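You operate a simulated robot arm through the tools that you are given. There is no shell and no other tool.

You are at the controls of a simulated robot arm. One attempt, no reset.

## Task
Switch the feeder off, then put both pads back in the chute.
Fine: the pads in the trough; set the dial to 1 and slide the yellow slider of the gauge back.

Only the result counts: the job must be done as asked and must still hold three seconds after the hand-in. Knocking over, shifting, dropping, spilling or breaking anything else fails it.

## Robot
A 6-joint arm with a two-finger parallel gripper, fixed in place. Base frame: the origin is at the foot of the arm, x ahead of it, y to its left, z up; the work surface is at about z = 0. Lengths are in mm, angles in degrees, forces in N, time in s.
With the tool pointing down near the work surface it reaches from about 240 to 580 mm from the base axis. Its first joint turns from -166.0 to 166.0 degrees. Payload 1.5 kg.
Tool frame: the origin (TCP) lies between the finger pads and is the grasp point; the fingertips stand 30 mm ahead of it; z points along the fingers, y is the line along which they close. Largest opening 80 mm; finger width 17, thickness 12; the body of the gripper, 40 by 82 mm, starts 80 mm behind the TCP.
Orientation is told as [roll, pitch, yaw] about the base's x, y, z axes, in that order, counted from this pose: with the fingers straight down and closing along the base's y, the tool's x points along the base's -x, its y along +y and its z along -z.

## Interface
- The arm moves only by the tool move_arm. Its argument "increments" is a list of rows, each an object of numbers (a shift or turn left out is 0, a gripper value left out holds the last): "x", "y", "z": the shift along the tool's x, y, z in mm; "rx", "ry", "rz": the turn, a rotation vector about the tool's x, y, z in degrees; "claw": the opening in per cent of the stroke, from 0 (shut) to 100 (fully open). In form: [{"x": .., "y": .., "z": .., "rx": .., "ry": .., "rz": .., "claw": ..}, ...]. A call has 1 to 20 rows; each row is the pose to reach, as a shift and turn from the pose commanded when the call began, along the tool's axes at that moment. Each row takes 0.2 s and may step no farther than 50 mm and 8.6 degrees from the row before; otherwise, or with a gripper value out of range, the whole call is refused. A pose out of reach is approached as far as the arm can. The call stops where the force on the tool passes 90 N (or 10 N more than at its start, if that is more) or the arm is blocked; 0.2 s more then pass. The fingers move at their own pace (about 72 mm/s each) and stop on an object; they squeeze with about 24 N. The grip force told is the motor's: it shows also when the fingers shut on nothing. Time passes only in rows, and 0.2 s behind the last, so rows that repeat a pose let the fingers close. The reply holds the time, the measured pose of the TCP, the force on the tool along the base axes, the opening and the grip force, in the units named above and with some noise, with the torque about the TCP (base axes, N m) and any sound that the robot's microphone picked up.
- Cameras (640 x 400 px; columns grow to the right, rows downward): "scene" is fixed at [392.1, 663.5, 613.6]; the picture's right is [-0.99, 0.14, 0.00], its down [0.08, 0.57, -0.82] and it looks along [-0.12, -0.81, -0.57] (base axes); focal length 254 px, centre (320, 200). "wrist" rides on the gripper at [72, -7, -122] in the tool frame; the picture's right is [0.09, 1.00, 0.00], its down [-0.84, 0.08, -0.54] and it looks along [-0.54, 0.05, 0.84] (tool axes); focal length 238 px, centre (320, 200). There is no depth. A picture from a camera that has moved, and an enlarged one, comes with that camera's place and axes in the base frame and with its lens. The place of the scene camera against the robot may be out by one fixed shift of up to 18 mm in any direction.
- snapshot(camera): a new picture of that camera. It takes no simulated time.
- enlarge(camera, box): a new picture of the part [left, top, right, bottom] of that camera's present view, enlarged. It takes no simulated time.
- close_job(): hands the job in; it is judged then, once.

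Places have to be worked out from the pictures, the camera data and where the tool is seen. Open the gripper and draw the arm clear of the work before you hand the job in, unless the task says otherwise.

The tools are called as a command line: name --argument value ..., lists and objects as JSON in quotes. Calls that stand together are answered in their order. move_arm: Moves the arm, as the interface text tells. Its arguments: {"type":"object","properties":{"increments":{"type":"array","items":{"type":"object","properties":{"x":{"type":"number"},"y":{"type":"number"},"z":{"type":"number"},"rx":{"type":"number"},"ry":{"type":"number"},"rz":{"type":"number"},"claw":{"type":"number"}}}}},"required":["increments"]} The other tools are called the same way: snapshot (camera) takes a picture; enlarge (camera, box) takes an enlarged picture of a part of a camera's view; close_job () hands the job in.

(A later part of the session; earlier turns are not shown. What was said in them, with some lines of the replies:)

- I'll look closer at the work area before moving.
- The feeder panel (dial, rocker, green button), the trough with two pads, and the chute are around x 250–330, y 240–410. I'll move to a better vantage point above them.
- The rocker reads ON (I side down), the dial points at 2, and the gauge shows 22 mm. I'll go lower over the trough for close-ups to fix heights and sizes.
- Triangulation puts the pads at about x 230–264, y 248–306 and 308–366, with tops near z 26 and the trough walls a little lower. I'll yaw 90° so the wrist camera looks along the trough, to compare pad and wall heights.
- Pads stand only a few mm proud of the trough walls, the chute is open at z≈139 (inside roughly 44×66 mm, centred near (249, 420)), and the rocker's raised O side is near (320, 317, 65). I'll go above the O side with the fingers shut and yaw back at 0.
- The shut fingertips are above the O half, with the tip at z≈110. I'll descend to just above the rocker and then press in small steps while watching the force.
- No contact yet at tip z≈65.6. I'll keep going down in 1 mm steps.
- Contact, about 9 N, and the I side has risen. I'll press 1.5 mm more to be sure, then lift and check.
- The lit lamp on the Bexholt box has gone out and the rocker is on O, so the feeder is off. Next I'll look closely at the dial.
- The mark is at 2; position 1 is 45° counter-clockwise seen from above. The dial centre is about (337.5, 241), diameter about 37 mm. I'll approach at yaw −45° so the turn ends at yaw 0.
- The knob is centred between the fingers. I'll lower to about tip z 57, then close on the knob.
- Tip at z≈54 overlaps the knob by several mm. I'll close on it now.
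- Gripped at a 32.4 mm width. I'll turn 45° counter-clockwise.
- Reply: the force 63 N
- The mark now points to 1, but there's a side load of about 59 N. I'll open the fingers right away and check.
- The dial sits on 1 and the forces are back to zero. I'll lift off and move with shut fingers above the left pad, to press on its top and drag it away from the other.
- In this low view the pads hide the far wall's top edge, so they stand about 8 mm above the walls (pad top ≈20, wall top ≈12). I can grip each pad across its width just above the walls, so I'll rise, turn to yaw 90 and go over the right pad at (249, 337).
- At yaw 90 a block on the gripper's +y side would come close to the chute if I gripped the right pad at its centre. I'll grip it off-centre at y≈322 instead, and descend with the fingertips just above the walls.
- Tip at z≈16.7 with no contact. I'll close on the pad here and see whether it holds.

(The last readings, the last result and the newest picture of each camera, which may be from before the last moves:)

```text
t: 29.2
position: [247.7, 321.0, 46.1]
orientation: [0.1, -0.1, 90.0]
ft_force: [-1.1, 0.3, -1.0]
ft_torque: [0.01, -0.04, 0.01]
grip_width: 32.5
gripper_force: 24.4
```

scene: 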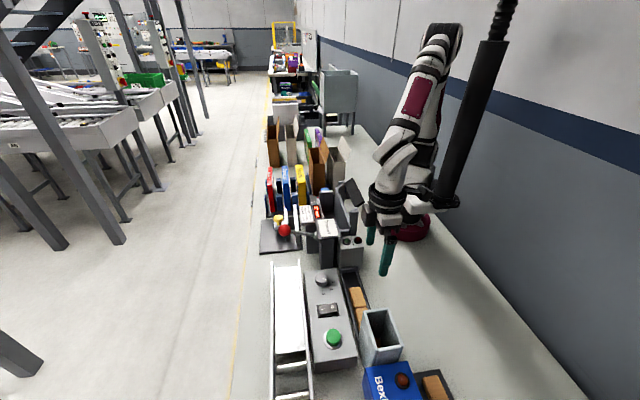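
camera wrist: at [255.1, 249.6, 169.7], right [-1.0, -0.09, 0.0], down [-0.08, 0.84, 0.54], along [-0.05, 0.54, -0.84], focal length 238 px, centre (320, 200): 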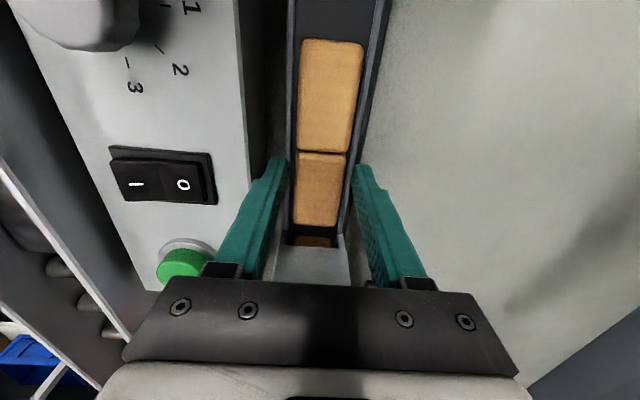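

Gripped at a 32.5 mm width. I'll lift slowly and check.

move_arm --increments '[{"z": -2}, {"z": -5}, {"z": -10}, {"z": -20}, {"z": -35}, {"z": -50}, {"z": -50}]'

snapshot --camera "wrist"

enlarge --camera "scene" --box '[320, 230, 420, 330]'

```text
t: 30.8
position: [248.5, 321.9, 96.4]
orientation: [0.0, 0.0, 90.0]
ft_force: [-0.1, 0.6, -0.2]
ft_torque: [0.0, -0.03, 0.0]
grip_width: 32.4
gripper_force: 23.7
```

```text
taken
camera wrist: at [255.4, 249.8, 218.4], right [-1.0, -0.09, 0.0], down [-0.08, 0.84, 0.54], along [-0.05, 0.54, -0.84], focal length 238 px, centre (320, 200)
```

wrist: 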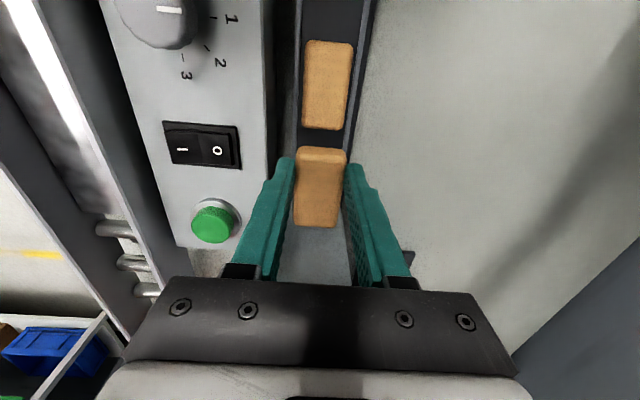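

```text
4.00 times, centred on (370, 280) of scene
camera zoom: at [392.1, 663.5, 613.6], right [-0.99, 0.14, 0.0], down [0.08, 0.57, -0.82], along [-0.12, -0.81, -0.57], focal length 1014 px, centre (120, -120)
```

zoom: 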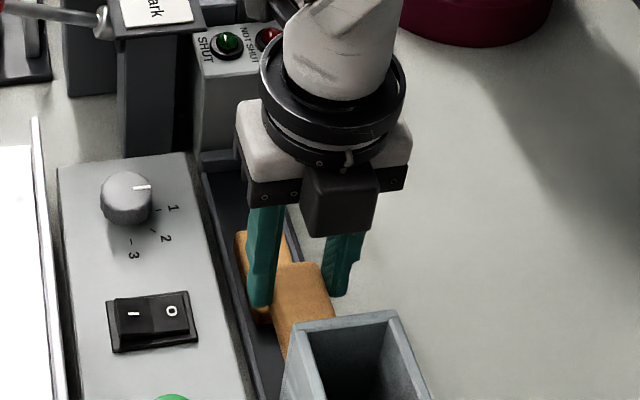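

The pad is lifted and held level. I'll raise it and step sideways to get an unobstructed wrist view of the chute mouth before inserting.

move_arm --increments '[{"z": -35}, {"z": -70}, {"z": -104}, {"z": -104, "y": -30, "x": -10}, {"z": -104, "y": -60, "x": -20}, {"z": -104, "y": -92, "x": -28}, {"z": -104, "y": -92, "x": -28}]'

snapshot --camera "wrist"

enlarge --camera "wrist" --box '[360, 170, 460, 270]'

enlarge --camera "wrist" --box '[260, 120, 380, 250]'

```text
t: 32.4
position: [339.0, 349.7, 200.0]
orientation: [0.0, 0.0, 90.0]
ft_force: [0.7, -0.6, 0.3]
ft_torque: [0.01, 0.01, -0.01]
grip_width: 32.1
gripper_force: 24.1
```

```text
taken
camera wrist: at [347.5, 277.2, 322.2], right [-1.0, -0.09, 0.0], down [-0.08, 0.84, 0.54], along [-0.05, 0.54, -0.84], focal length 238 px, centre (320, 200)
```

wrist: 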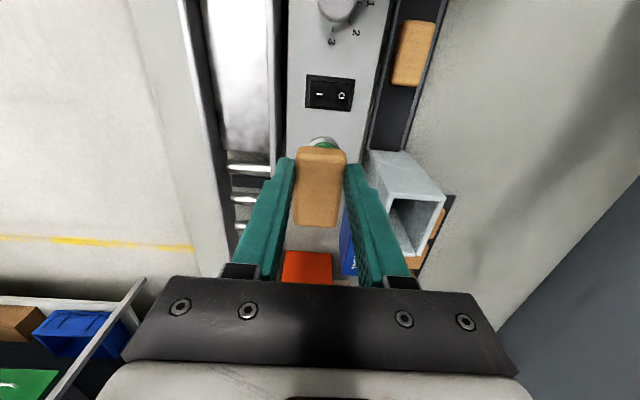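

```text
4.00 times, centred on (410, 220) of wrist
camera zoom: at [347.5, 277.2, 322.2], right [-1.0, -0.09, 0.0], down [-0.08, 0.84, 0.54], along [-0.05, 0.54, -0.84], focal length 953 px, centre (-40, 120)
```

zoom: 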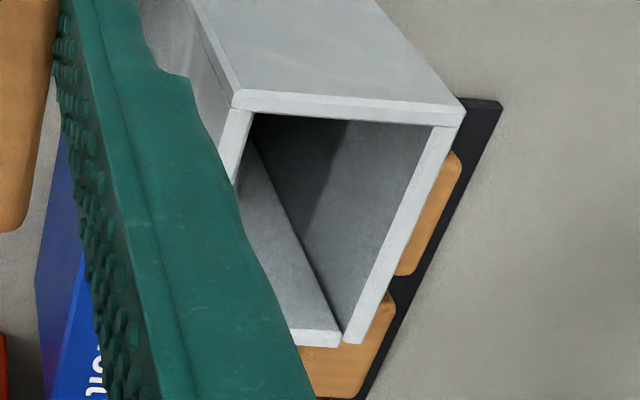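

```text
3.08 times, centred on (320, 185) of wrist
camera zoom: at [347.5, 277.2, 322.2], right [-1.0, -0.09, 0.0], down [-0.08, 0.84, 0.54], along [-0.05, 0.54, -0.84], focal length 733 px, centre (320, 246)
```

zoom: 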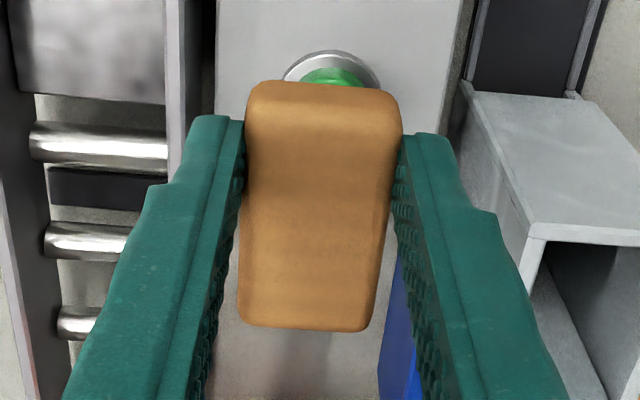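

Wide-baseline triangulation gives the chute rim at z≈139, with inner x 228–270 and y 387–452.5 (centre (249, 419.6)). The pad hangs about 12 mm below the tips, with its centre about 15 mm ahead of the TCP in y. I'll hover with the TCP near (249, 405, 205).

move_arm --increments '[{"z": -5}, {"z": -5, "y": 30, "x": -18}, {"z": -5, "y": 60, "x": -36}, {"z": -5, "y": 90.5, "x": -55}, {"z": -5, "y": 90.5, "x": -55}, {"z": -5, "y": 90.5, "x": -55}]'

enlarge --camera "scene" --box '[340, 260, 440, 380]'

snapshot --camera "wrist"

```text
t: 33.8
position: [248.2, 404.6, 205.9]
orientation: [0.1, 0.0, 90.0]
ft_force: [-0.3, -0.1, -0.4]
ft_torque: [0.01, 0.0, 0.0]
grip_width: 32.5
gripper_force: 23.9
```

```text
3.33 times, centred on (390, 320) of scene
camera zoom: at [392.1, 663.5, 613.6], right [-0.99, 0.14, 0.0], down [0.08, 0.57, -0.82], along [-0.12, -0.81, -0.57], focal length 845 px, centre (87, -200)
```

zoom: 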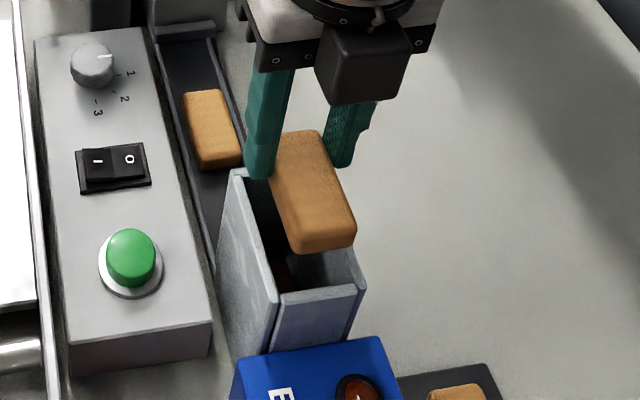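

```text
taken
camera wrist: at [255.4, 332.7, 328.0], right [-1.0, -0.09, 0.0], down [-0.08, 0.84, 0.54], along [-0.05, 0.54, -0.84], focal length 238 px, centre (320, 200)
```

wrist: 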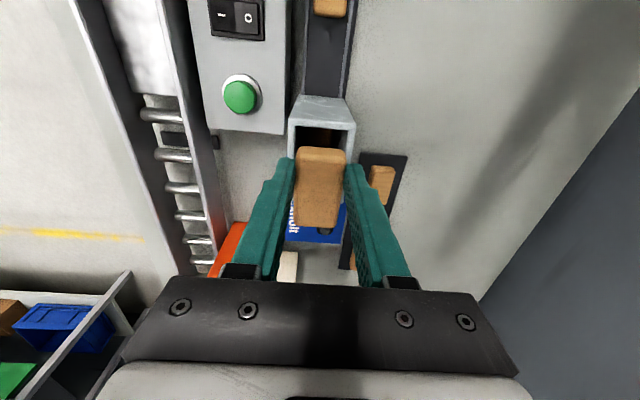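

move_arm --increments '[{"z": 8}, {"z": 15}, {"z": 17}, {"z": 17}]'

enlarge --camera "scene" --box '[350, 280, 420, 360]'

enlarge --camera "wrist" --box '[260, 80, 380, 250]'

```text
t: 34.8
position: [248.1, 404.9, 188.8]
orientation: [0.2, 0.0, 90.0]
ft_force: [0.2, 0.3, 0.1]
ft_torque: [-0.01, -0.03, 0.0]
grip_width: 32.0
gripper_force: 23.3
```

```text
5.00 times, centred on (385, 320) of scene
camera zoom: at [392.1, 663.5, 613.6], right [-0.99, 0.14, 0.0], down [0.08, 0.57, -0.82], along [-0.12, -0.81, -0.57], focal length 1268 px, centre (-5, -400)
```

zoom: 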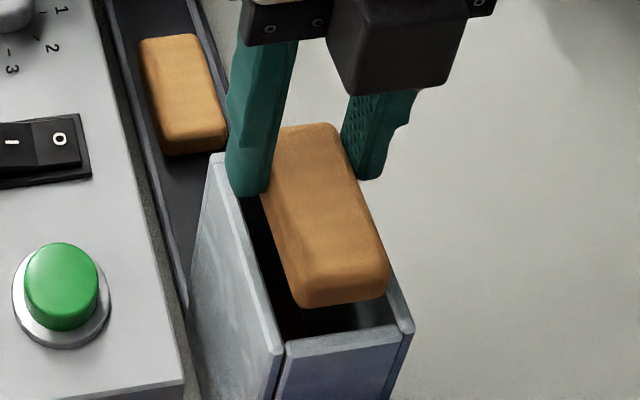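

```text
2.35 times, centred on (320, 165) of wrist
camera zoom: at [255.9, 333.1, 310.5], right [-1.0, -0.09, 0.0], down [-0.08, 0.84, 0.54], along [-0.05, 0.54, -0.84], focal length 561 px, centre (320, 282)
```

zoom: 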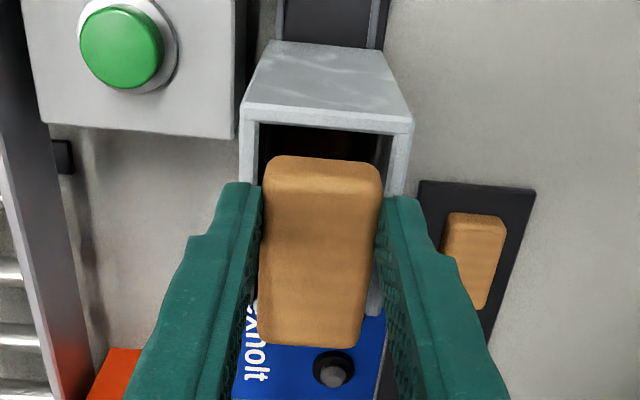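

The pad sits centred over the mouth, with about 4 mm clearance on each side. I'll lower it until its lower half is inside and the tips are just above the rim.

move_arm --increments '[{"y": -0.7, "z": 5}, {"y": -0.7, "z": 9}, {"y": -0.7, "z": 13}, {"y": -0.7, "z": 16}, {"y": -0.7, "z": 16}]'

enlarge --camera "scene" --box '[350, 280, 420, 360]'

enlarge --camera "wrist" --box '[260, 80, 380, 250]'

```text
t: 36.0
position: [249.7, 404.8, 171.7]
orientation: [0.1, 0.0, 90.0]
ft_force: [-0.1, 0.3, 0.1]
ft_torque: [-0.04, -0.01, -0.04]
grip_width: 32.3
gripper_force: 24.5
```

```text
5.00 times, centred on (385, 320) of scene
camera zoom: at [392.1, 663.5, 613.6], right [-0.99, 0.14, 0.0], down [0.08, 0.57, -0.82], along [-0.12, -0.81, -0.57], focal length 1268 px, centre (-5, -400)
```

zoom: 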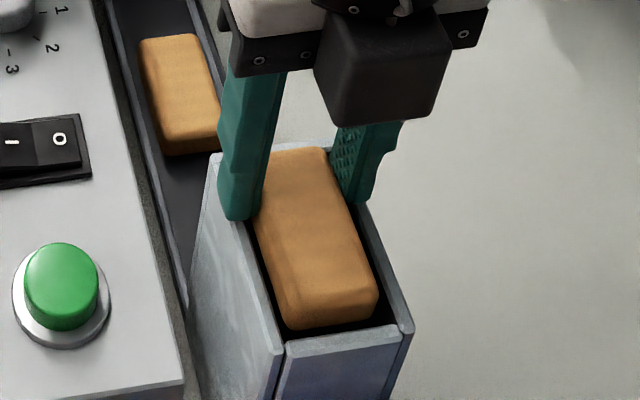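

```text
2.35 times, centred on (320, 165) of wrist
camera zoom: at [257.2, 332.7, 294.4], right [-1.0, -0.09, 0.0], down [-0.08, 0.84, 0.54], along [-0.05, 0.54, -0.84], focal length 561 px, centre (320, 282)
```

zoom: 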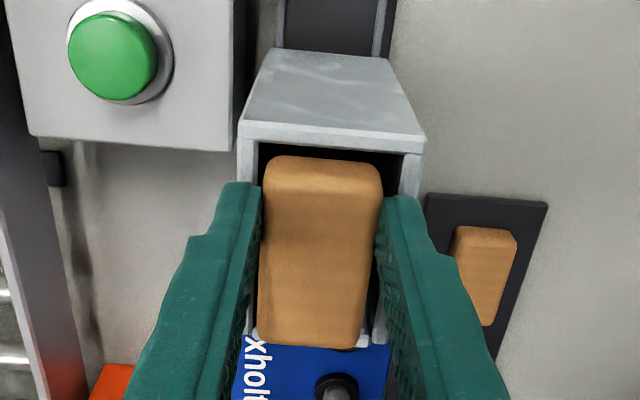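

The pad is in the mouth but sits about 2 mm toward +x. I'll nudge it −x by 2 mm, then release.

move_arm --increments '[{"y": 1}, {"y": 2}, {"y": 2}, {"y": 2, "claw": 52}, {"y": 2, "claw": 52}, {"y": 2, "claw": 52}, {"y": 2, "claw": 52}]'

enlarge --camera "scene" --box '[350, 280, 420, 360]'

enlarge --camera "wrist" --box '[260, 80, 380, 250]'

```text
t: 37.6
position: [247.7, 404.9, 171.9]
orientation: [0.1, 0.1, 90.0]
ft_force: [0.9, 0.3, 0.3]
ft_torque: [-0.01, -0.05, 0.01]
grip_width: 41.8
gripper_force: 0.2
```

```text
5.00 times, centred on (385, 320) of scene
camera zoom: at [392.1, 663.5, 613.6], right [-0.99, 0.14, 0.0], down [0.08, 0.57, -0.82], along [-0.12, -0.81, -0.57], focal length 1268 px, centre (-5, -400)
```

zoom: 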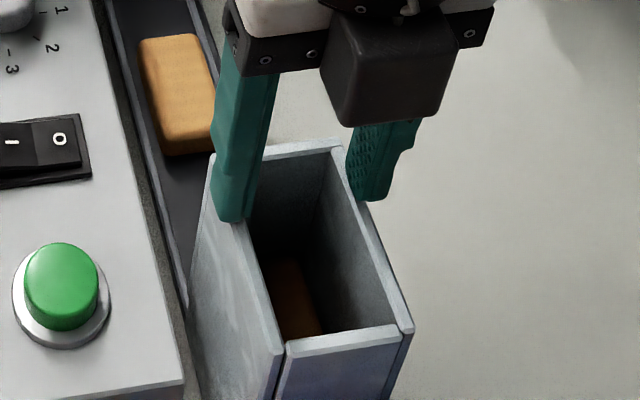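

```text
2.35 times, centred on (320, 165) of wrist
camera zoom: at [255.2, 332.7, 294.2], right [-1.0, -0.09, 0.0], down [-0.08, 0.84, 0.54], along [-0.05, 0.54, -0.84], focal length 561 px, centre (320, 282)
```

zoom: 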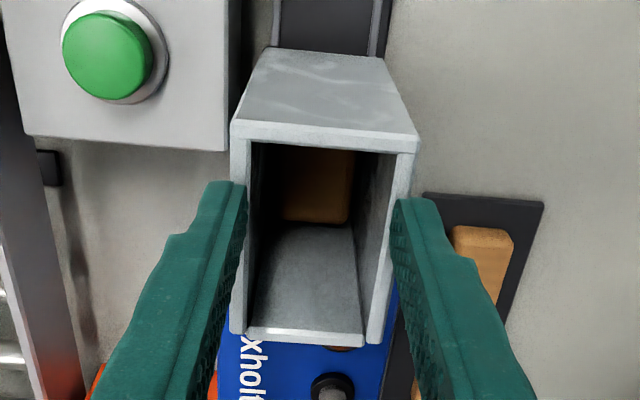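

The first pad dropped flat into the chute. Now I'll lift and go to the second pad, gripping it at y≈287.

move_arm --increments '[{"z": -28, "claw": 55}, {"z": -28, "x": 40}, {"z": -28, "x": 80}, {"z": -28, "x": 118}, {"z": 15, "x": 118}, {"z": 60, "x": 118}, {"z": 95, "x": 118}, {"z": 95, "x": 118}]'

snapshot --camera "wrist"

enlarge --camera "scene" --box '[290, 200, 410, 310]'

```text
t: 39.4
position: [249.0, 287.4, 76.0]
orientation: [0.1, -0.2, 90.0]
ft_force: [0.1, -0.8, 0.1]
ft_torque: [-0.02, 0.0, 0.0]
grip_width: 44.5
gripper_force: 0.0
```

```text
taken
camera wrist: at [254.9, 214.6, 198.4], right [-1.0, -0.09, 0.0], down [-0.08, 0.84, 0.54], along [-0.05, 0.54, -0.84], focal length 238 px, centre (320, 200)
```

wrist: 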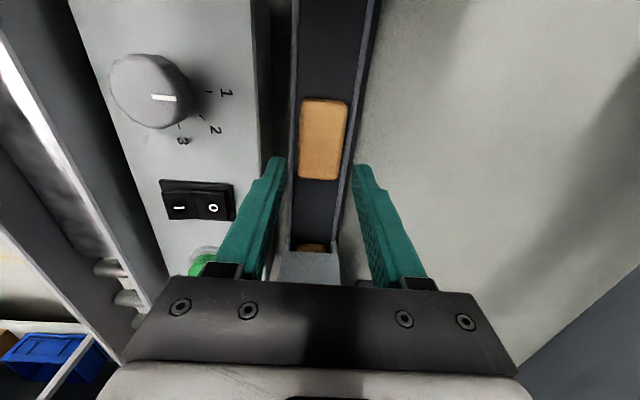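

```text
3.64 times, centred on (350, 255) of scene
camera zoom: at [392.1, 663.5, 613.6], right [-0.99, 0.14, 0.0], down [0.08, 0.57, -0.82], along [-0.12, -0.81, -0.57], focal length 922 px, centre (211, 0)
```

zoom: 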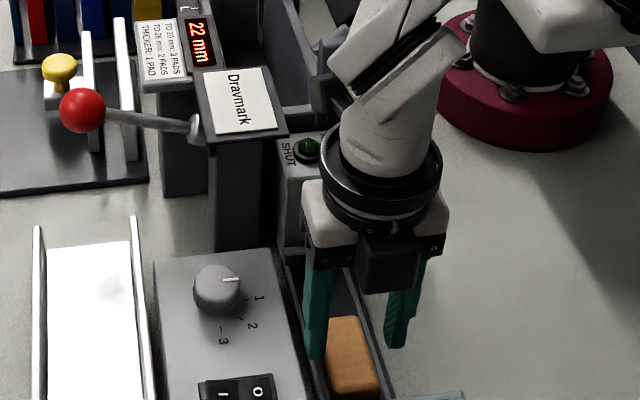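

move_arm --increments '[{"z": 12, "y": 1}, {"z": 22, "y": 1}, {"z": 27, "y": 1}, {"z": 30.5, "y": 1}, {"z": 30.5, "y": 1}]'

```text
t: 40.6
position: [247.6, 286.8, 46.8]
orientation: [0.1, -0.1, 90.1]
ft_force: [0.3, -1.2, 0.6]
ft_torque: [0.0, 0.03, 0.02]
grip_width: 43.8
gripper_force: 0.0
```

The tip is at z≈16 with no contact. I'll close on the pad and lift a little.

move_arm --increments '[{"claw": 45}, {"claw": 20}, {"claw": 20}, {"claw": 20}, {"z": -3}, {"z": -10}, {"z": -25}, {"z": -50}, {"z": -50}]'

snapshot --camera "wrist"

```text
t: 42.6
position: [246.9, 286.7, 97.4]
orientation: [0.0, 0.0, 90.0]
ft_force: [-0.4, 0.2, -1.2]
ft_torque: [0.0, 0.02, 0.0]
grip_width: 32.4
gripper_force: 24.1
```

```text
taken
camera wrist: at [254.0, 214.7, 219.0], right [-1.0, -0.09, 0.0], down [-0.08, 0.84, 0.54], along [-0.05, 0.54, -0.84], focal length 238 px, centre (320, 200)
```

wrist: 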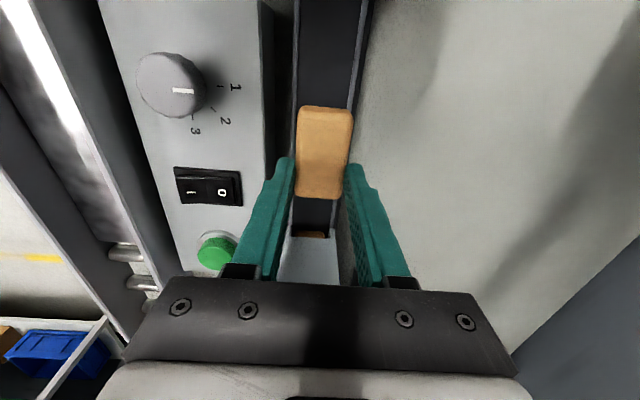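

The second pad is held. I'll raise it and carry it to the chute: its centre is about 11 mm behind the TCP, so the TCP goes to y≈431.

move_arm --increments '[{"z": -35}, {"z": -70}, {"z": -108}, {"z": -108, "x": -40, "y": -0.8}, {"z": -108, "x": -80, "y": -0.8}, {"z": -108, "x": -115, "y": -0.8}, {"z": -108, "x": -144, "y": -0.8}, {"z": -108, "x": -144, "y": -0.8}, {"z": -98, "x": -144, "y": -0.8}, {"z": -91, "x": -144, "y": -0.8}, {"z": -91, "x": -144, "y": -0.8}]'

enlarge --camera "scene" --box '[350, 280, 420, 360]'

enlarge --camera "wrist" --box '[260, 50, 380, 220]'

```text
t: 45.0
position: [247.9, 430.3, 187.4]
orientation: [0.2, -0.1, 90.0]
ft_force: [-0.1, 1.1, 0.5]
ft_torque: [-0.01, -0.02, -0.01]
grip_width: 32.5
gripper_force: 23.9
```

```text
5.00 times, centred on (385, 320) of scene
camera zoom: at [392.1, 663.5, 613.6], right [-0.99, 0.14, 0.0], down [0.08, 0.57, -0.82], along [-0.12, -0.81, -0.57], focal length 1268 px, centre (-5, -400)
```

zoom: 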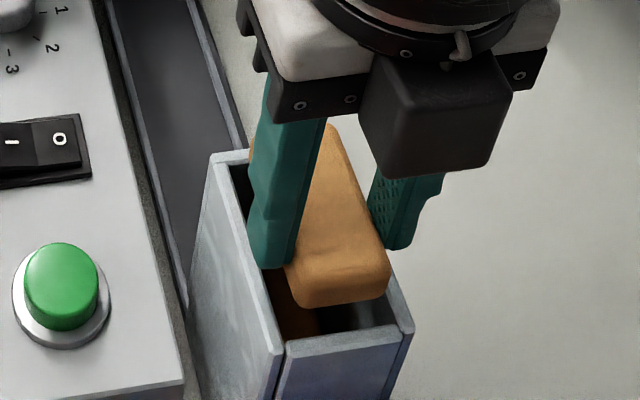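

```text
2.35 times, centred on (320, 135) of wrist
camera zoom: at [255.5, 358.8, 309.8], right [-1.0, -0.09, 0.0], down [-0.08, 0.84, 0.54], along [-0.05, 0.54, -0.84], focal length 561 px, centre (320, 353)
```

zoom: 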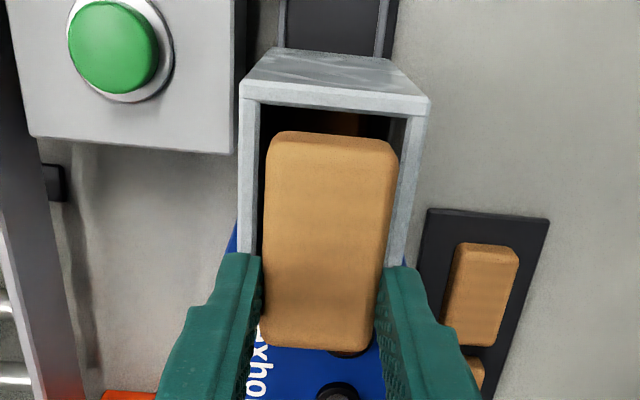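

Position matches the first insertion. I'll lower it into the mouth.

move_arm --increments '[{"z": 5}, {"z": 9}, {"z": 13}, {"z": 15.5}, {"z": 15.5}]'

enlarge --camera "scene" --box '[350, 280, 420, 360]'

enlarge --camera "wrist" --box '[260, 50, 380, 220]'

```text
t: 46.2
position: [247.8, 431.1, 171.5]
orientation: [0.0, 0.0, 90.0]
ft_force: [-0.2, 0.6, 0.1]
ft_torque: [-0.03, 0.01, 0.0]
grip_width: 32.3
gripper_force: 23.9
```

```text
5.00 times, centred on (385, 320) of scene
camera zoom: at [392.1, 663.5, 613.6], right [-0.99, 0.14, 0.0], down [0.08, 0.57, -0.82], along [-0.12, -0.81, -0.57], focal length 1268 px, centre (-5, -400)
```

zoom: 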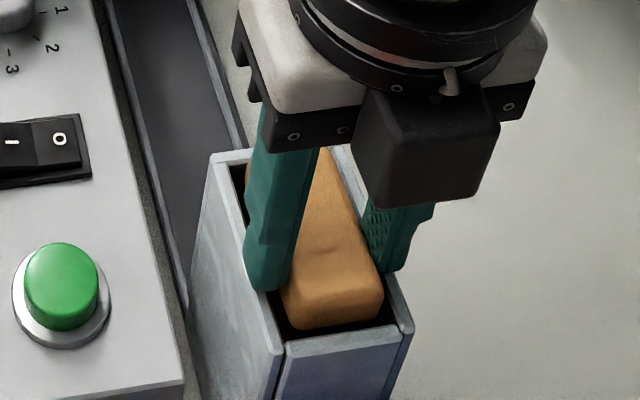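

```text
2.35 times, centred on (320, 135) of wrist
camera zoom: at [255.2, 358.9, 294.3], right [-1.0, -0.09, 0.0], down [-0.08, 0.84, 0.54], along [-0.05, 0.54, -0.84], focal length 561 px, centre (320, 353)
```

zoom: 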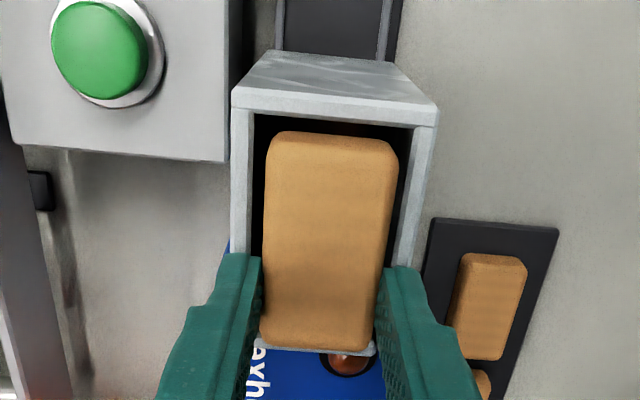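

Centred, with gaps all round and no force. I'll release.

move_arm --increments '[{"claw": 52}, {"claw": 52}, {"claw": 52}, {"claw": 52}]'

enlarge --camera "scene" --box '[350, 280, 420, 360]'

enlarge --camera "wrist" --box '[260, 50, 380, 220]'

```text
t: 47.2
position: [247.8, 431.2, 172.5]
orientation: [0.1, 0.1, 89.9]
ft_force: [0.9, -1.2, 1.2]
ft_torque: [0.0, 0.0, 0.0]
grip_width: 41.9
gripper_force: 0.0
```

```text
5.00 times, centred on (385, 320) of scene
camera zoom: at [392.1, 663.5, 613.6], right [-0.99, 0.14, 0.0], down [0.08, 0.57, -0.82], along [-0.12, -0.81, -0.57], focal length 1268 px, centre (-5, -400)
```

zoom: 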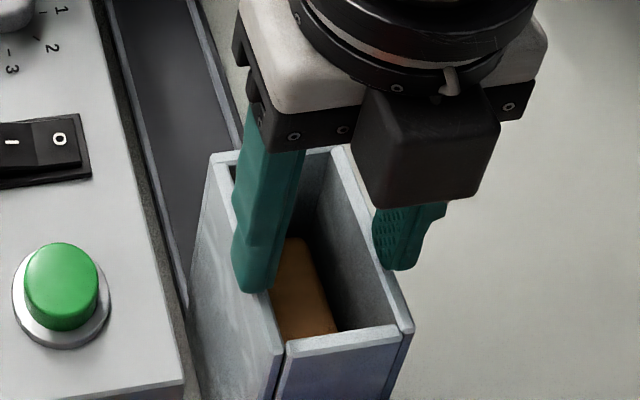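

```text
2.35 times, centred on (320, 135) of wrist
camera zoom: at [255.2, 359.0, 294.4], right [-1.0, -0.09, 0.0], down [-0.08, 0.84, 0.54], along [-0.05, 0.54, -0.84], focal length 561 px, centre (320, 353)
```

zoom: 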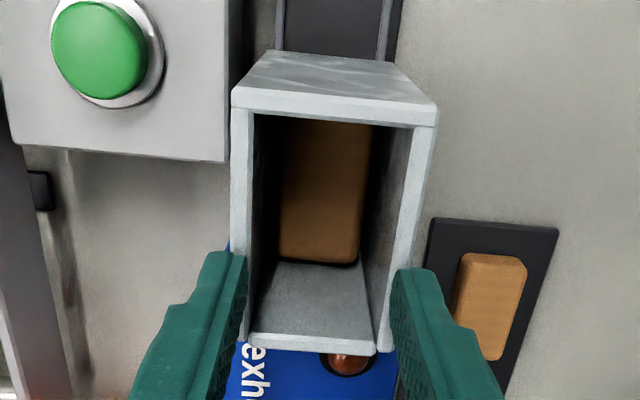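

Both pads are stacked in the chute. I'll lift high and go look at the gauge with its yellow slider.

move_arm --increments '[{"z": -40}, {"z": -80}, {"z": -120}, {"z": -158}, {"z": -158, "x": 30, "y": -8, "rz": 8.2}, {"z": -158, "x": 60, "y": -16, "rz": 16.4}, {"z": -158, "x": 90, "y": -24, "rz": 24.6}, {"z": -158, "x": 120, "y": -32, "rz": 32.8}, {"z": -158, "x": 150, "y": -40, "rz": 41}, {"z": -158, "x": 180, "y": -48, "rz": 49.2}, {"z": -158, "x": 210, "y": -56, "rz": 57.4}, {"z": -158, "x": 240, "y": -64, "rz": 65.6}, {"z": -158, "x": 270, "y": -72, "rz": 73.8}, {"z": -158, "x": 301, "y": -82, "rz": 82}, {"z": -158, "x": 301, "y": -82, "rz": 90, "claw": 100}, {"z": -158, "x": 301, "y": -82, "rz": 90}]'

snapshot --camera "wrist"

snapshot --camera "scene"

```text
t: 50.6
position: [329.3, 129.1, 330.0]
orientation: [0.0, 0.0, -0.1]
ft_force: [1.0, 0.4, 0.8]
ft_torque: [0.0, 0.02, 0.0]
grip_width: 79.9
gripper_force: 0.1
```

```text
taken
camera wrist: at [258.7, 122.8, 452.1], right [-0.09, 1.0, 0.0], down [0.84, 0.07, 0.54], along [0.54, 0.05, -0.84], focal length 238 px, centre (320, 200)
```

wrist: 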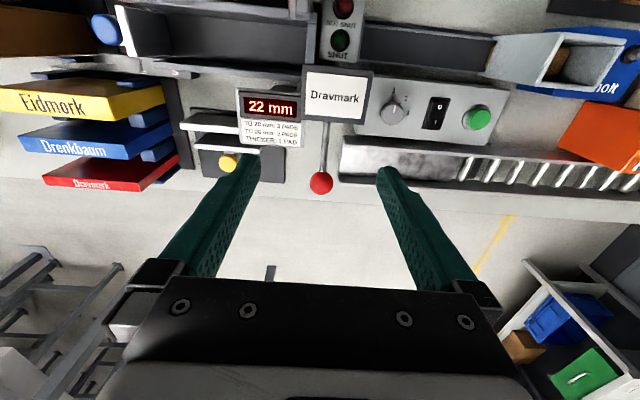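

```text
taken
```

scene: 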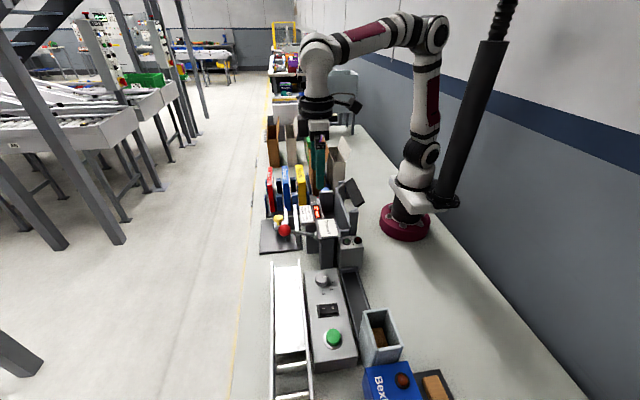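

enlarge --camera "wrist" --box '[160, 70, 340, 200]'

enlarge --camera "scene" --box '[250, 180, 350, 270]'

```text
3.08 times, centred on (250, 135) of wrist
camera zoom: at [258.7, 122.8, 452.1], right [-0.09, 1.0, 0.0], down [0.84, 0.07, 0.54], along [0.54, 0.05, -0.84], focal length 733 px, centre (535, 400)
```

zoom: 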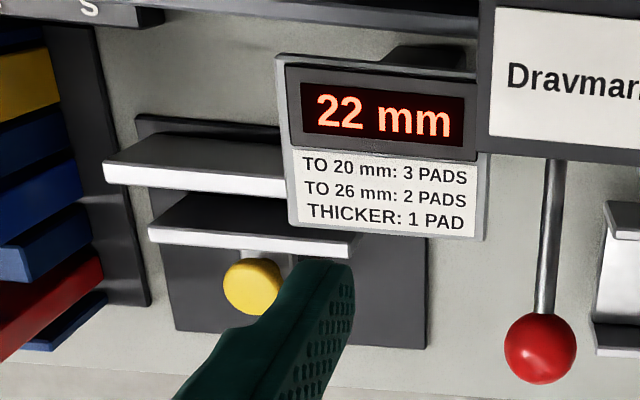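

```text
4.44 times, centred on (300, 225) of scene
camera zoom: at [392.1, 663.5, 613.6], right [-0.99, 0.14, 0.0], down [0.08, 0.57, -0.82], along [-0.12, -0.81, -0.57], focal length 1127 px, centre (409, 89)
```

zoom: 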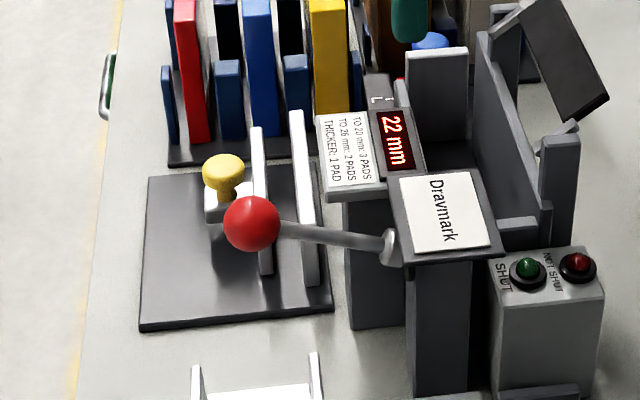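

The gauge has a fixed plate and a moving plate 22 mm apart; the yellow knob on the moving plate is near (441, −20, 72). "Back" means drawing it away from the fixed jaw (+x), so I'll move above the knob to look closer.

move_arm --increments '[{"x": -25, "y": -35, "claw": 62}, {"x": -50, "y": -70}, {"x": -80, "y": -108}, {"x": -112, "y": -149}, {"x": -112, "y": -149, "z": 45}, {"x": -112, "y": -149, "z": 90}, {"x": -112, "y": -149, "z": 135}, {"x": -112, "y": -149, "z": 175}, {"x": -112, "y": -149, "z": 175}]'

snapshot --camera "wrist"

enlarge --camera "scene" --box '[250, 160, 350, 260]'

```text
refused: row 4 steps farther than a row can; nothing moved
```

```text
taken
camera wrist: at [258.7, 122.8, 452.1], right [-0.09, 1.0, 0.0], down [0.84, 0.07, 0.54], along [0.54, 0.05, -0.84], focal length 238 px, centre (320, 200)
```

wrist: 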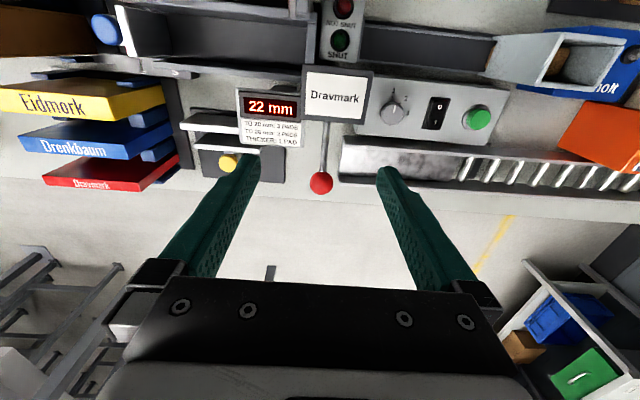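

```text
4.00 times, centred on (300, 210) of scene
camera zoom: at [392.1, 663.5, 613.6], right [-0.99, 0.14, 0.0], down [0.08, 0.57, -0.82], along [-0.12, -0.81, -0.57], focal length 1014 px, centre (400, 160)
```

zoom: 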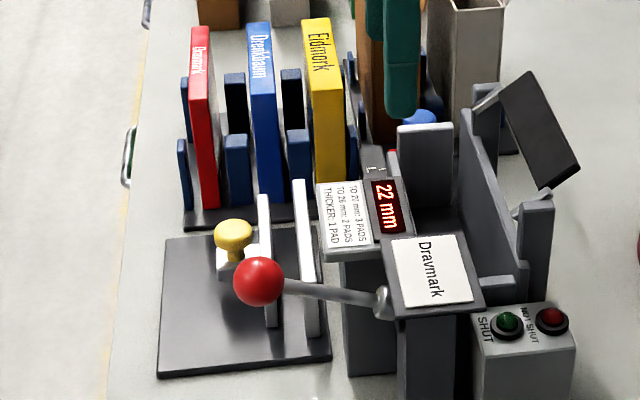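

The last call was refused because one step was too long, so nothing moved. I'll repeat it with smaller steps.

move_arm --increments '[{"x": -22, "y": -30, "claw": 62}, {"x": -44, "y": -60}, {"x": -66, "y": -90}, {"x": -88, "y": -120}, {"x": -112, "y": -149}, {"x": -112, "y": -149, "z": 45}, {"x": -112, "y": -149, "z": 90}, {"x": -112, "y": -149, "z": 135}, {"x": -112, "y": -149, "z": 175}, {"x": -112, "y": -149, "z": 175}]'

snapshot --camera "wrist"

enlarge --camera "scene" --box '[250, 160, 350, 260]'

```text
t: 52.8
position: [442.2, -19.5, 156.0]
orientation: [0.1, 0.0, 0.0]
ft_force: [-0.1, 0.8, 0.0]
ft_torque: [0.0, 0.02, -0.03]
grip_width: 49.6
gripper_force: 0.0
```

```text
taken
camera wrist: at [370.4, -26.2, 277.1], right [-0.09, 1.0, 0.0], down [0.84, 0.08, 0.54], along [0.54, 0.05, -0.84], focal length 238 px, centre (320, 200)
```

wrist: 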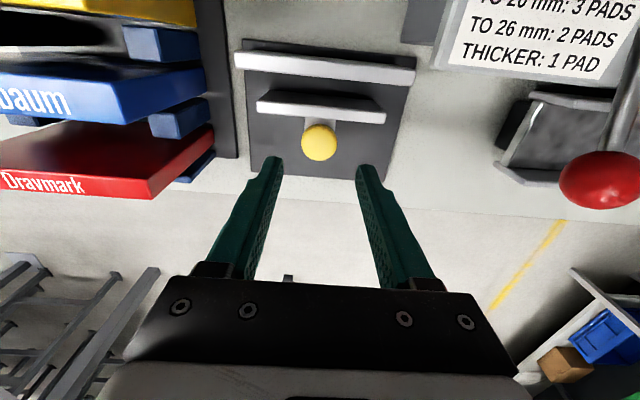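

```text
4.00 times, centred on (300, 210) of scene
camera zoom: at [392.1, 663.5, 613.6], right [-0.99, 0.14, 0.0], down [0.08, 0.57, -0.82], along [-0.12, -0.81, -0.57], focal length 1014 px, centre (400, 160)
```

zoom: 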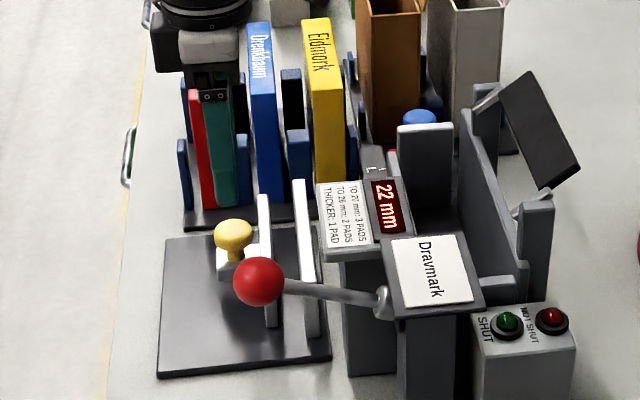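

enlarge --camera "wrist" --box '[220, 30, 430, 200]'

```text
2.35 times, centred on (325, 115) of wrist
camera zoom: at [370.4, -26.2, 277.1], right [-0.09, 1.0, 0.0], down [0.84, 0.08, 0.54], along [0.54, 0.05, -0.84], focal length 561 px, centre (308, 400)
```

zoom: 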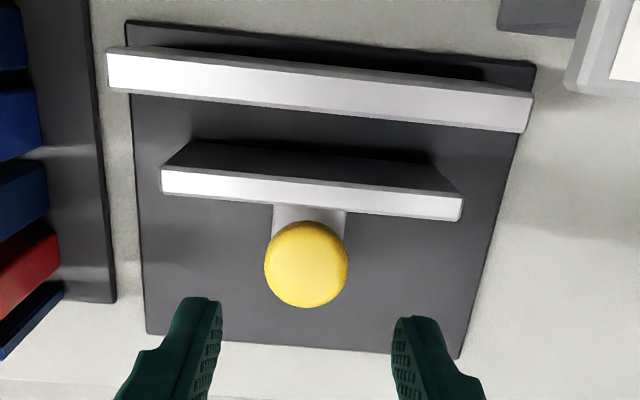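

The knob is centred between the fingers at about (441.5, −20), with roughly 50 mm of free base plate behind it. I'll lower around the knob.

move_arm --increments '[{"z": 25}, {"z": 45}, {"z": 58}, {"z": 63}, {"z": 63}]'

snapshot --camera "wrist"

enlarge --camera "scene" --box '[270, 190, 340, 260]'

```text
t: 54.0
position: [440.8, -19.2, 91.4]
orientation: [0.1, 0.1, 0.0]
ft_force: [-0.1, -0.3, -0.2]
ft_torque: [-0.02, 0.0, 0.04]
grip_width: 49.7
gripper_force: 0.1
```

```text
taken
camera wrist: at [370.0, -26.2, 214.5], right [-0.09, 1.0, 0.0], down [0.84, 0.08, 0.54], along [0.54, 0.05, -0.84], focal length 238 px, centre (320, 200)
```

wrist: 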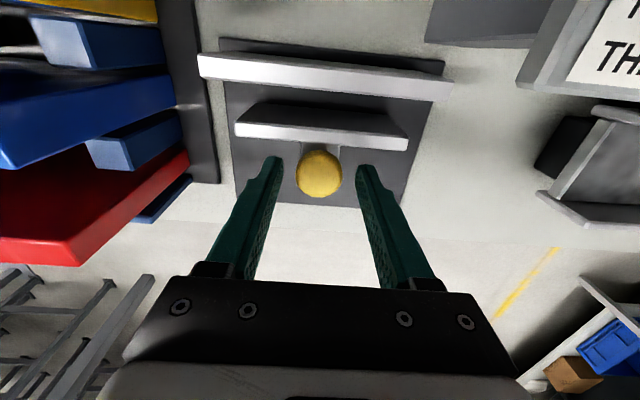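

```text
5.71 times, centred on (305, 225) of scene
camera zoom: at [392.1, 663.5, 613.6], right [-0.99, 0.14, 0.0], down [0.08, 0.57, -0.82], along [-0.12, -0.81, -0.57], focal length 1449 px, centre (406, 57)
```

zoom: 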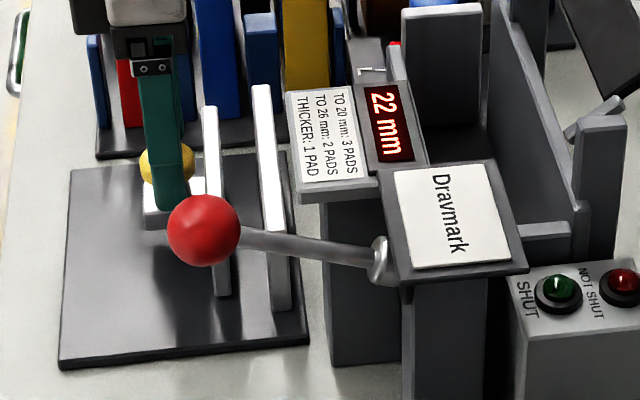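

move_arm --increments '[{"z": 3}, {"z": 5}, {"z": 5}, {"z": 5, "claw": 45}, {"z": 5, "claw": 25}, {"z": 5, "claw": 20}, {"z": 5, "claw": 20}]'

enlarge --camera "wrist" --box '[220, 50, 430, 220]'

```text
t: 55.6
position: [440.9, -19.2, 87.3]
orientation: [0.1, 0.0, 0.0]
ft_force: [-0.3, -19.9, -2.7]
ft_torque: [-0.44, 0.04, -0.02]
grip_width: 31.4
gripper_force: 40.7
```

```text
2.35 times, centred on (325, 135) of wrist
camera zoom: at [370.1, -26.5, 209.4], right [-0.09, 1.0, 0.0], down [0.84, 0.08, 0.54], along [0.54, 0.05, -0.84], focal length 561 px, centre (308, 353)
```

zoom: 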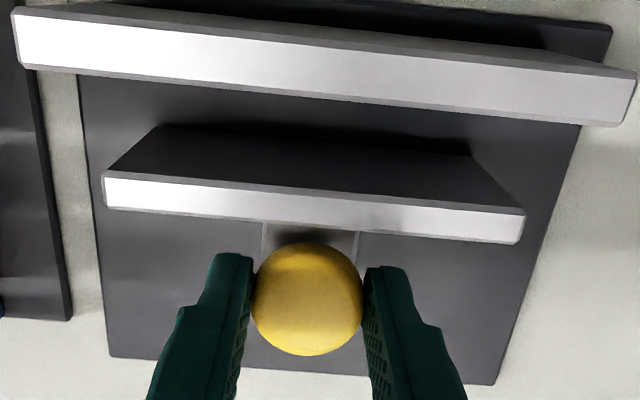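

Gripped, with a slight side load since the knob sits a touch toward −y. I'll ease the TCP −y by 0.7 mm and start drawing the slider +x.

move_arm --increments '[{"y": -0.7}, {"y": -0.7, "x": -2}, {"y": -0.7, "x": -4}, {"y": -0.7, "x": -6}, {"y": -0.7, "x": -8}, {"y": -0.7, "x": -8}]'

enlarge --camera "scene" --box '[270, 190, 340, 260]'

enlarge --camera "wrist" --box '[220, 50, 430, 220]'

```text
t: 57.0
position: [450.4, -20.0, 87.5]
orientation: [0.0, 0.0, -0.1]
ft_force: [-0.5, -6.8, 11.0]
ft_torque: [-0.12, 0.33, -0.1]
grip_width: 31.4
gripper_force: 40.4
```

```text
5.71 times, centred on (305, 225) of scene
camera zoom: at [392.1, 663.5, 613.6], right [-0.99, 0.14, 0.0], down [0.08, 0.57, -0.82], along [-0.12, -0.81, -0.57], focal length 1449 px, centre (406, 57)
```

zoom: 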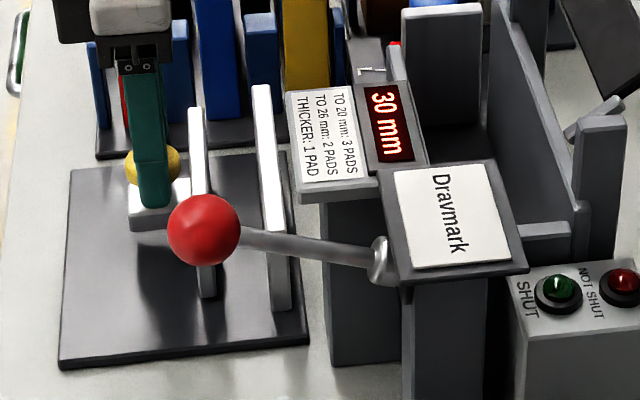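

```text
2.35 times, centred on (325, 135) of wrist
camera zoom: at [378.6, -26.7, 209.4], right [-0.09, 1.0, 0.0], down [0.84, 0.08, 0.54], along [0.54, 0.05, -0.84], focal length 561 px, centre (308, 353)
```

zoom: 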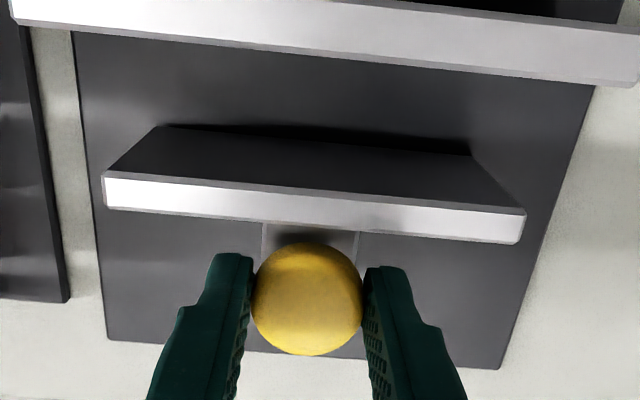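

The slider moves freely, the display now shows 30 mm, and the base stays put. I'll continue outward in stages, watching the force.

move_arm --increments '[{"x": -3}, {"x": -6}, {"x": -9}, {"x": -12}, {"x": -12}]'

enlarge --camera "scene" --box '[270, 190, 340, 260]'

```text
t: 58.2
position: [461.5, -19.5, 88.4]
orientation: [0.1, 0.1, -0.1]
ft_force: [0.6, 0.3, 11.0]
ft_torque: [-0.02, 0.03, -0.02]
grip_width: 31.5
gripper_force: 40.3
```

```text
5.71 times, centred on (305, 225) of scene
camera zoom: at [392.1, 663.5, 613.6], right [-0.99, 0.14, 0.0], down [0.08, 0.57, -0.82], along [-0.12, -0.81, -0.57], focal length 1449 px, centre (406, 57)
```

zoom: 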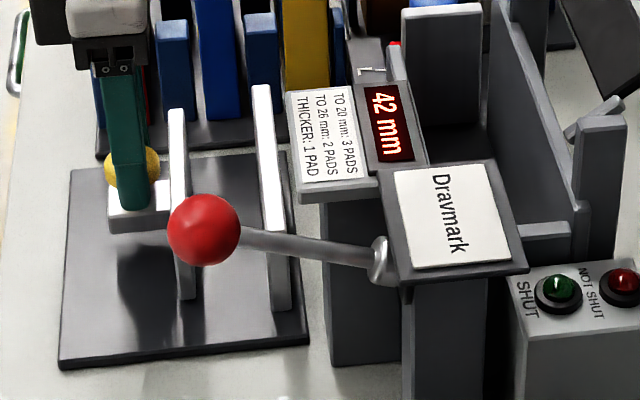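

move_arm --increments '[{"x": -2}, {"x": -4}, {"x": -6}, {"x": -8}, {"x": -8}]'

enlarge --camera "scene" --box '[270, 190, 340, 260]'

```text
t: 59.4
position: [467.9, -20.1, 85.2]
orientation: [0.1, 0.4, -0.1]
ft_force: [-28.0, -1.3, -10.0]
ft_torque: [-0.06, 0.64, 0.02]
grip_width: 31.6
gripper_force: 40.4
```

```text
5.71 times, centred on (305, 225) of scene
camera zoom: at [392.1, 663.5, 613.6], right [-0.99, 0.14, 0.0], down [0.08, 0.57, -0.82], along [-0.12, -0.81, -0.57], focal length 1449 px, centre (406, 57)
```

zoom: 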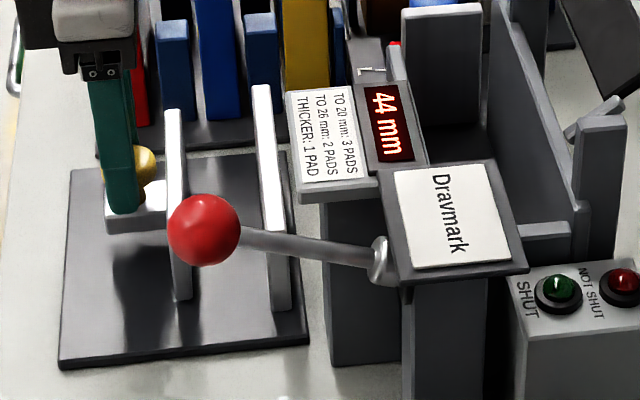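

The slider has hit its stop at 44 mm: force −28 N, fingers slipped a little, base unmoved. I'll open the gripper and lift away.

move_arm --increments '[{"claw": 62}, {"claw": 62}, {"claw": 62}]'

enlarge --camera "wrist" --box '[200, 50, 450, 230]'

```text
t: 60.2
position: [470.8, -22.0, 85.8]
orientation: [0.0, 0.0, 0.0]
ft_force: [0.1, 0.5, -0.8]
ft_torque: [-0.01, -0.04, -0.01]
grip_width: 49.7
gripper_force: 0.1
```

```text
2.22 times, centred on (325, 140) of wrist
camera zoom: at [398.6, -26.9, 209.0], right [-0.09, 1.0, 0.0], down [0.84, 0.08, 0.54], along [0.54, 0.05, -0.84], focal length 530 px, centre (309, 333)
```

zoom: 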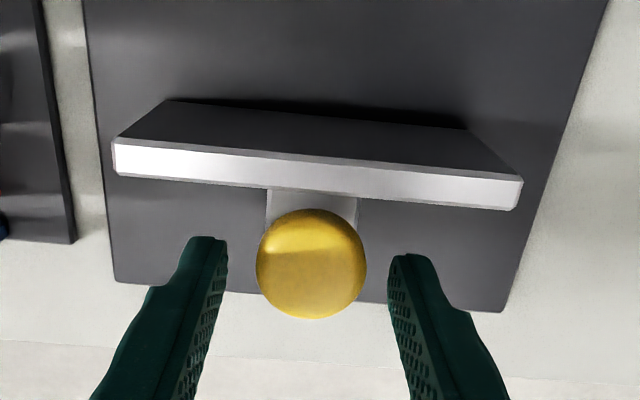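

Fingers are clear of the knob. I'll lift straight up and retreat to near the starting position, then check everything.

move_arm --increments '[{"z": -40}, {"z": -85}, {"z": -130}, {"z": -175}, {"z": -220}, {"z": -260}, {"z": -300, "x": 20, "y": 10}, {"z": -320, "x": 55, "y": 35}, {"z": -330, "x": 90, "y": 65}, {"z": -330, "x": 125, "y": 95}, {"z": -330, "x": 160, "y": 125}, {"z": -330, "x": 195, "y": 155}, {"z": -330, "x": 230, "y": 185}, {"z": -330, "x": 265, "y": 215}, {"z": -330, "x": 290, "y": 245}, {"z": -330, "x": 305, "y": 262, "claw": 100}, {"z": -330, "x": 305, "y": 262}]'

snapshot --camera "wrist"

snapshot --camera "scene"

enlarge --camera "scene" --box '[240, 190, 360, 280]'

enlarge --camera "scene" --box '[300, 250, 440, 400]'

enlarge --camera "wrist" --box '[240, 60, 560, 260]'

```text
t: 63.8
position: [164.4, 242.8, 418.1]
orientation: [0.0, 0.0, 0.0]
ft_force: [0.4, -0.7, 1.2]
ft_torque: [0.01, -0.02, 0.01]
grip_width: 80.1
gripper_force: 0.2
```

```text
taken
camera wrist: at [94.4, 235.6, 539.8], right [-0.09, 1.0, 0.0], down [0.84, 0.08, 0.54], along [0.54, 0.05, -0.84], focal length 238 px, centre (320, 200)
```

wrist: 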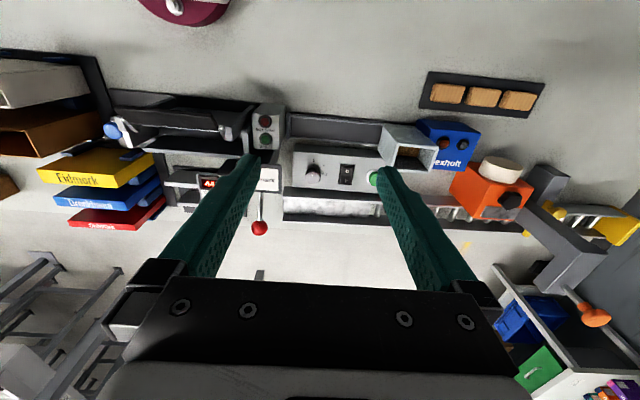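

```text
taken
```

scene: 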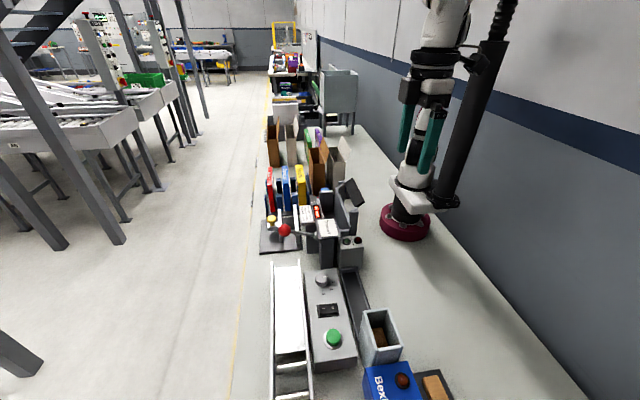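

```text
4.44 times, centred on (300, 235) of scene
camera zoom: at [392.1, 663.5, 613.6], right [-0.99, 0.14, 0.0], down [0.08, 0.57, -0.82], along [-0.12, -0.81, -0.57], focal length 1127 px, centre (409, 44)
```

zoom: 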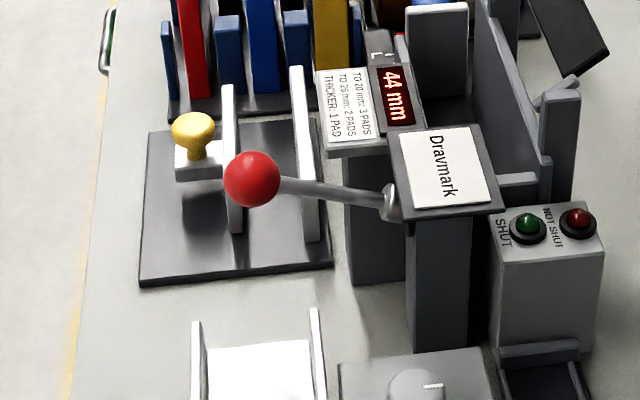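

```text
2.67 times, centred on (370, 325) of scene
camera zoom: at [392.1, 663.5, 613.6], right [-0.99, 0.14, 0.0], down [0.08, 0.57, -0.82], along [-0.12, -0.81, -0.57], focal length 676 px, centre (187, -133)
```

zoom: 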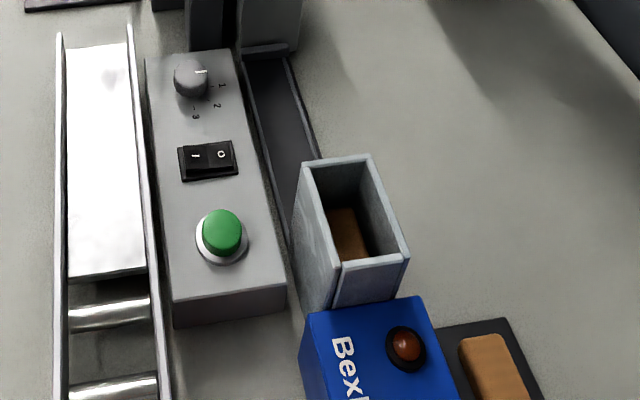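

```text
2.00 times, centred on (400, 160) of wrist
camera zoom: at [94.4, 235.6, 539.8], right [-0.09, 1.0, 0.0], down [0.84, 0.08, 0.54], along [0.54, 0.05, -0.84], focal length 477 px, centre (160, 280)
```

zoom: 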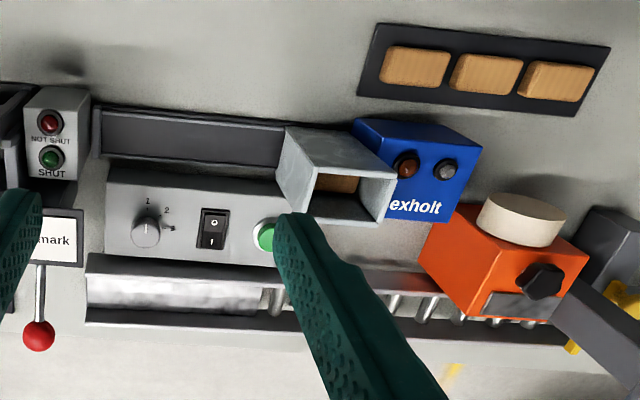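

Final check: the rocker is on O with the lamp out, the dial is on 1, both pads are in the chute with the trough empty, and the slider is drawn back to its stop (44 mm). The gripper is open, the arm is clear and nothing else has moved, so I'm handing in.

close_job

```text
The job is handed in.
```

The feeder is off, both pads are back in the chute, and I've handed the job in. The tool only confirmed the hand-in, so I don't know how it was judged.

- **Feeder:** the rocker is on O, and the lamp on the Bexholt box went out when I pressed it. I did this before touching the pads.
- **Pads:** both were lifted out of the trough and dropped flat into the chute, one on top of the other. The trough is empty.
- **Dial:** it is on 1. The fingers put about 59 N of side load on it during the turn. I let go at once, and the panel doesn't look shifted in the pictures.
- **Gauge slider:** I took "back" to mean away from the fixed plate, so I drew it out to its stop. The display now reads 44 mm instead of 22 mm. If you meant closed to zero, it is at the wrong end.

I saw nothing else moved or knocked over in the last pictures. The gripper is open and the arm is back near its starting position.
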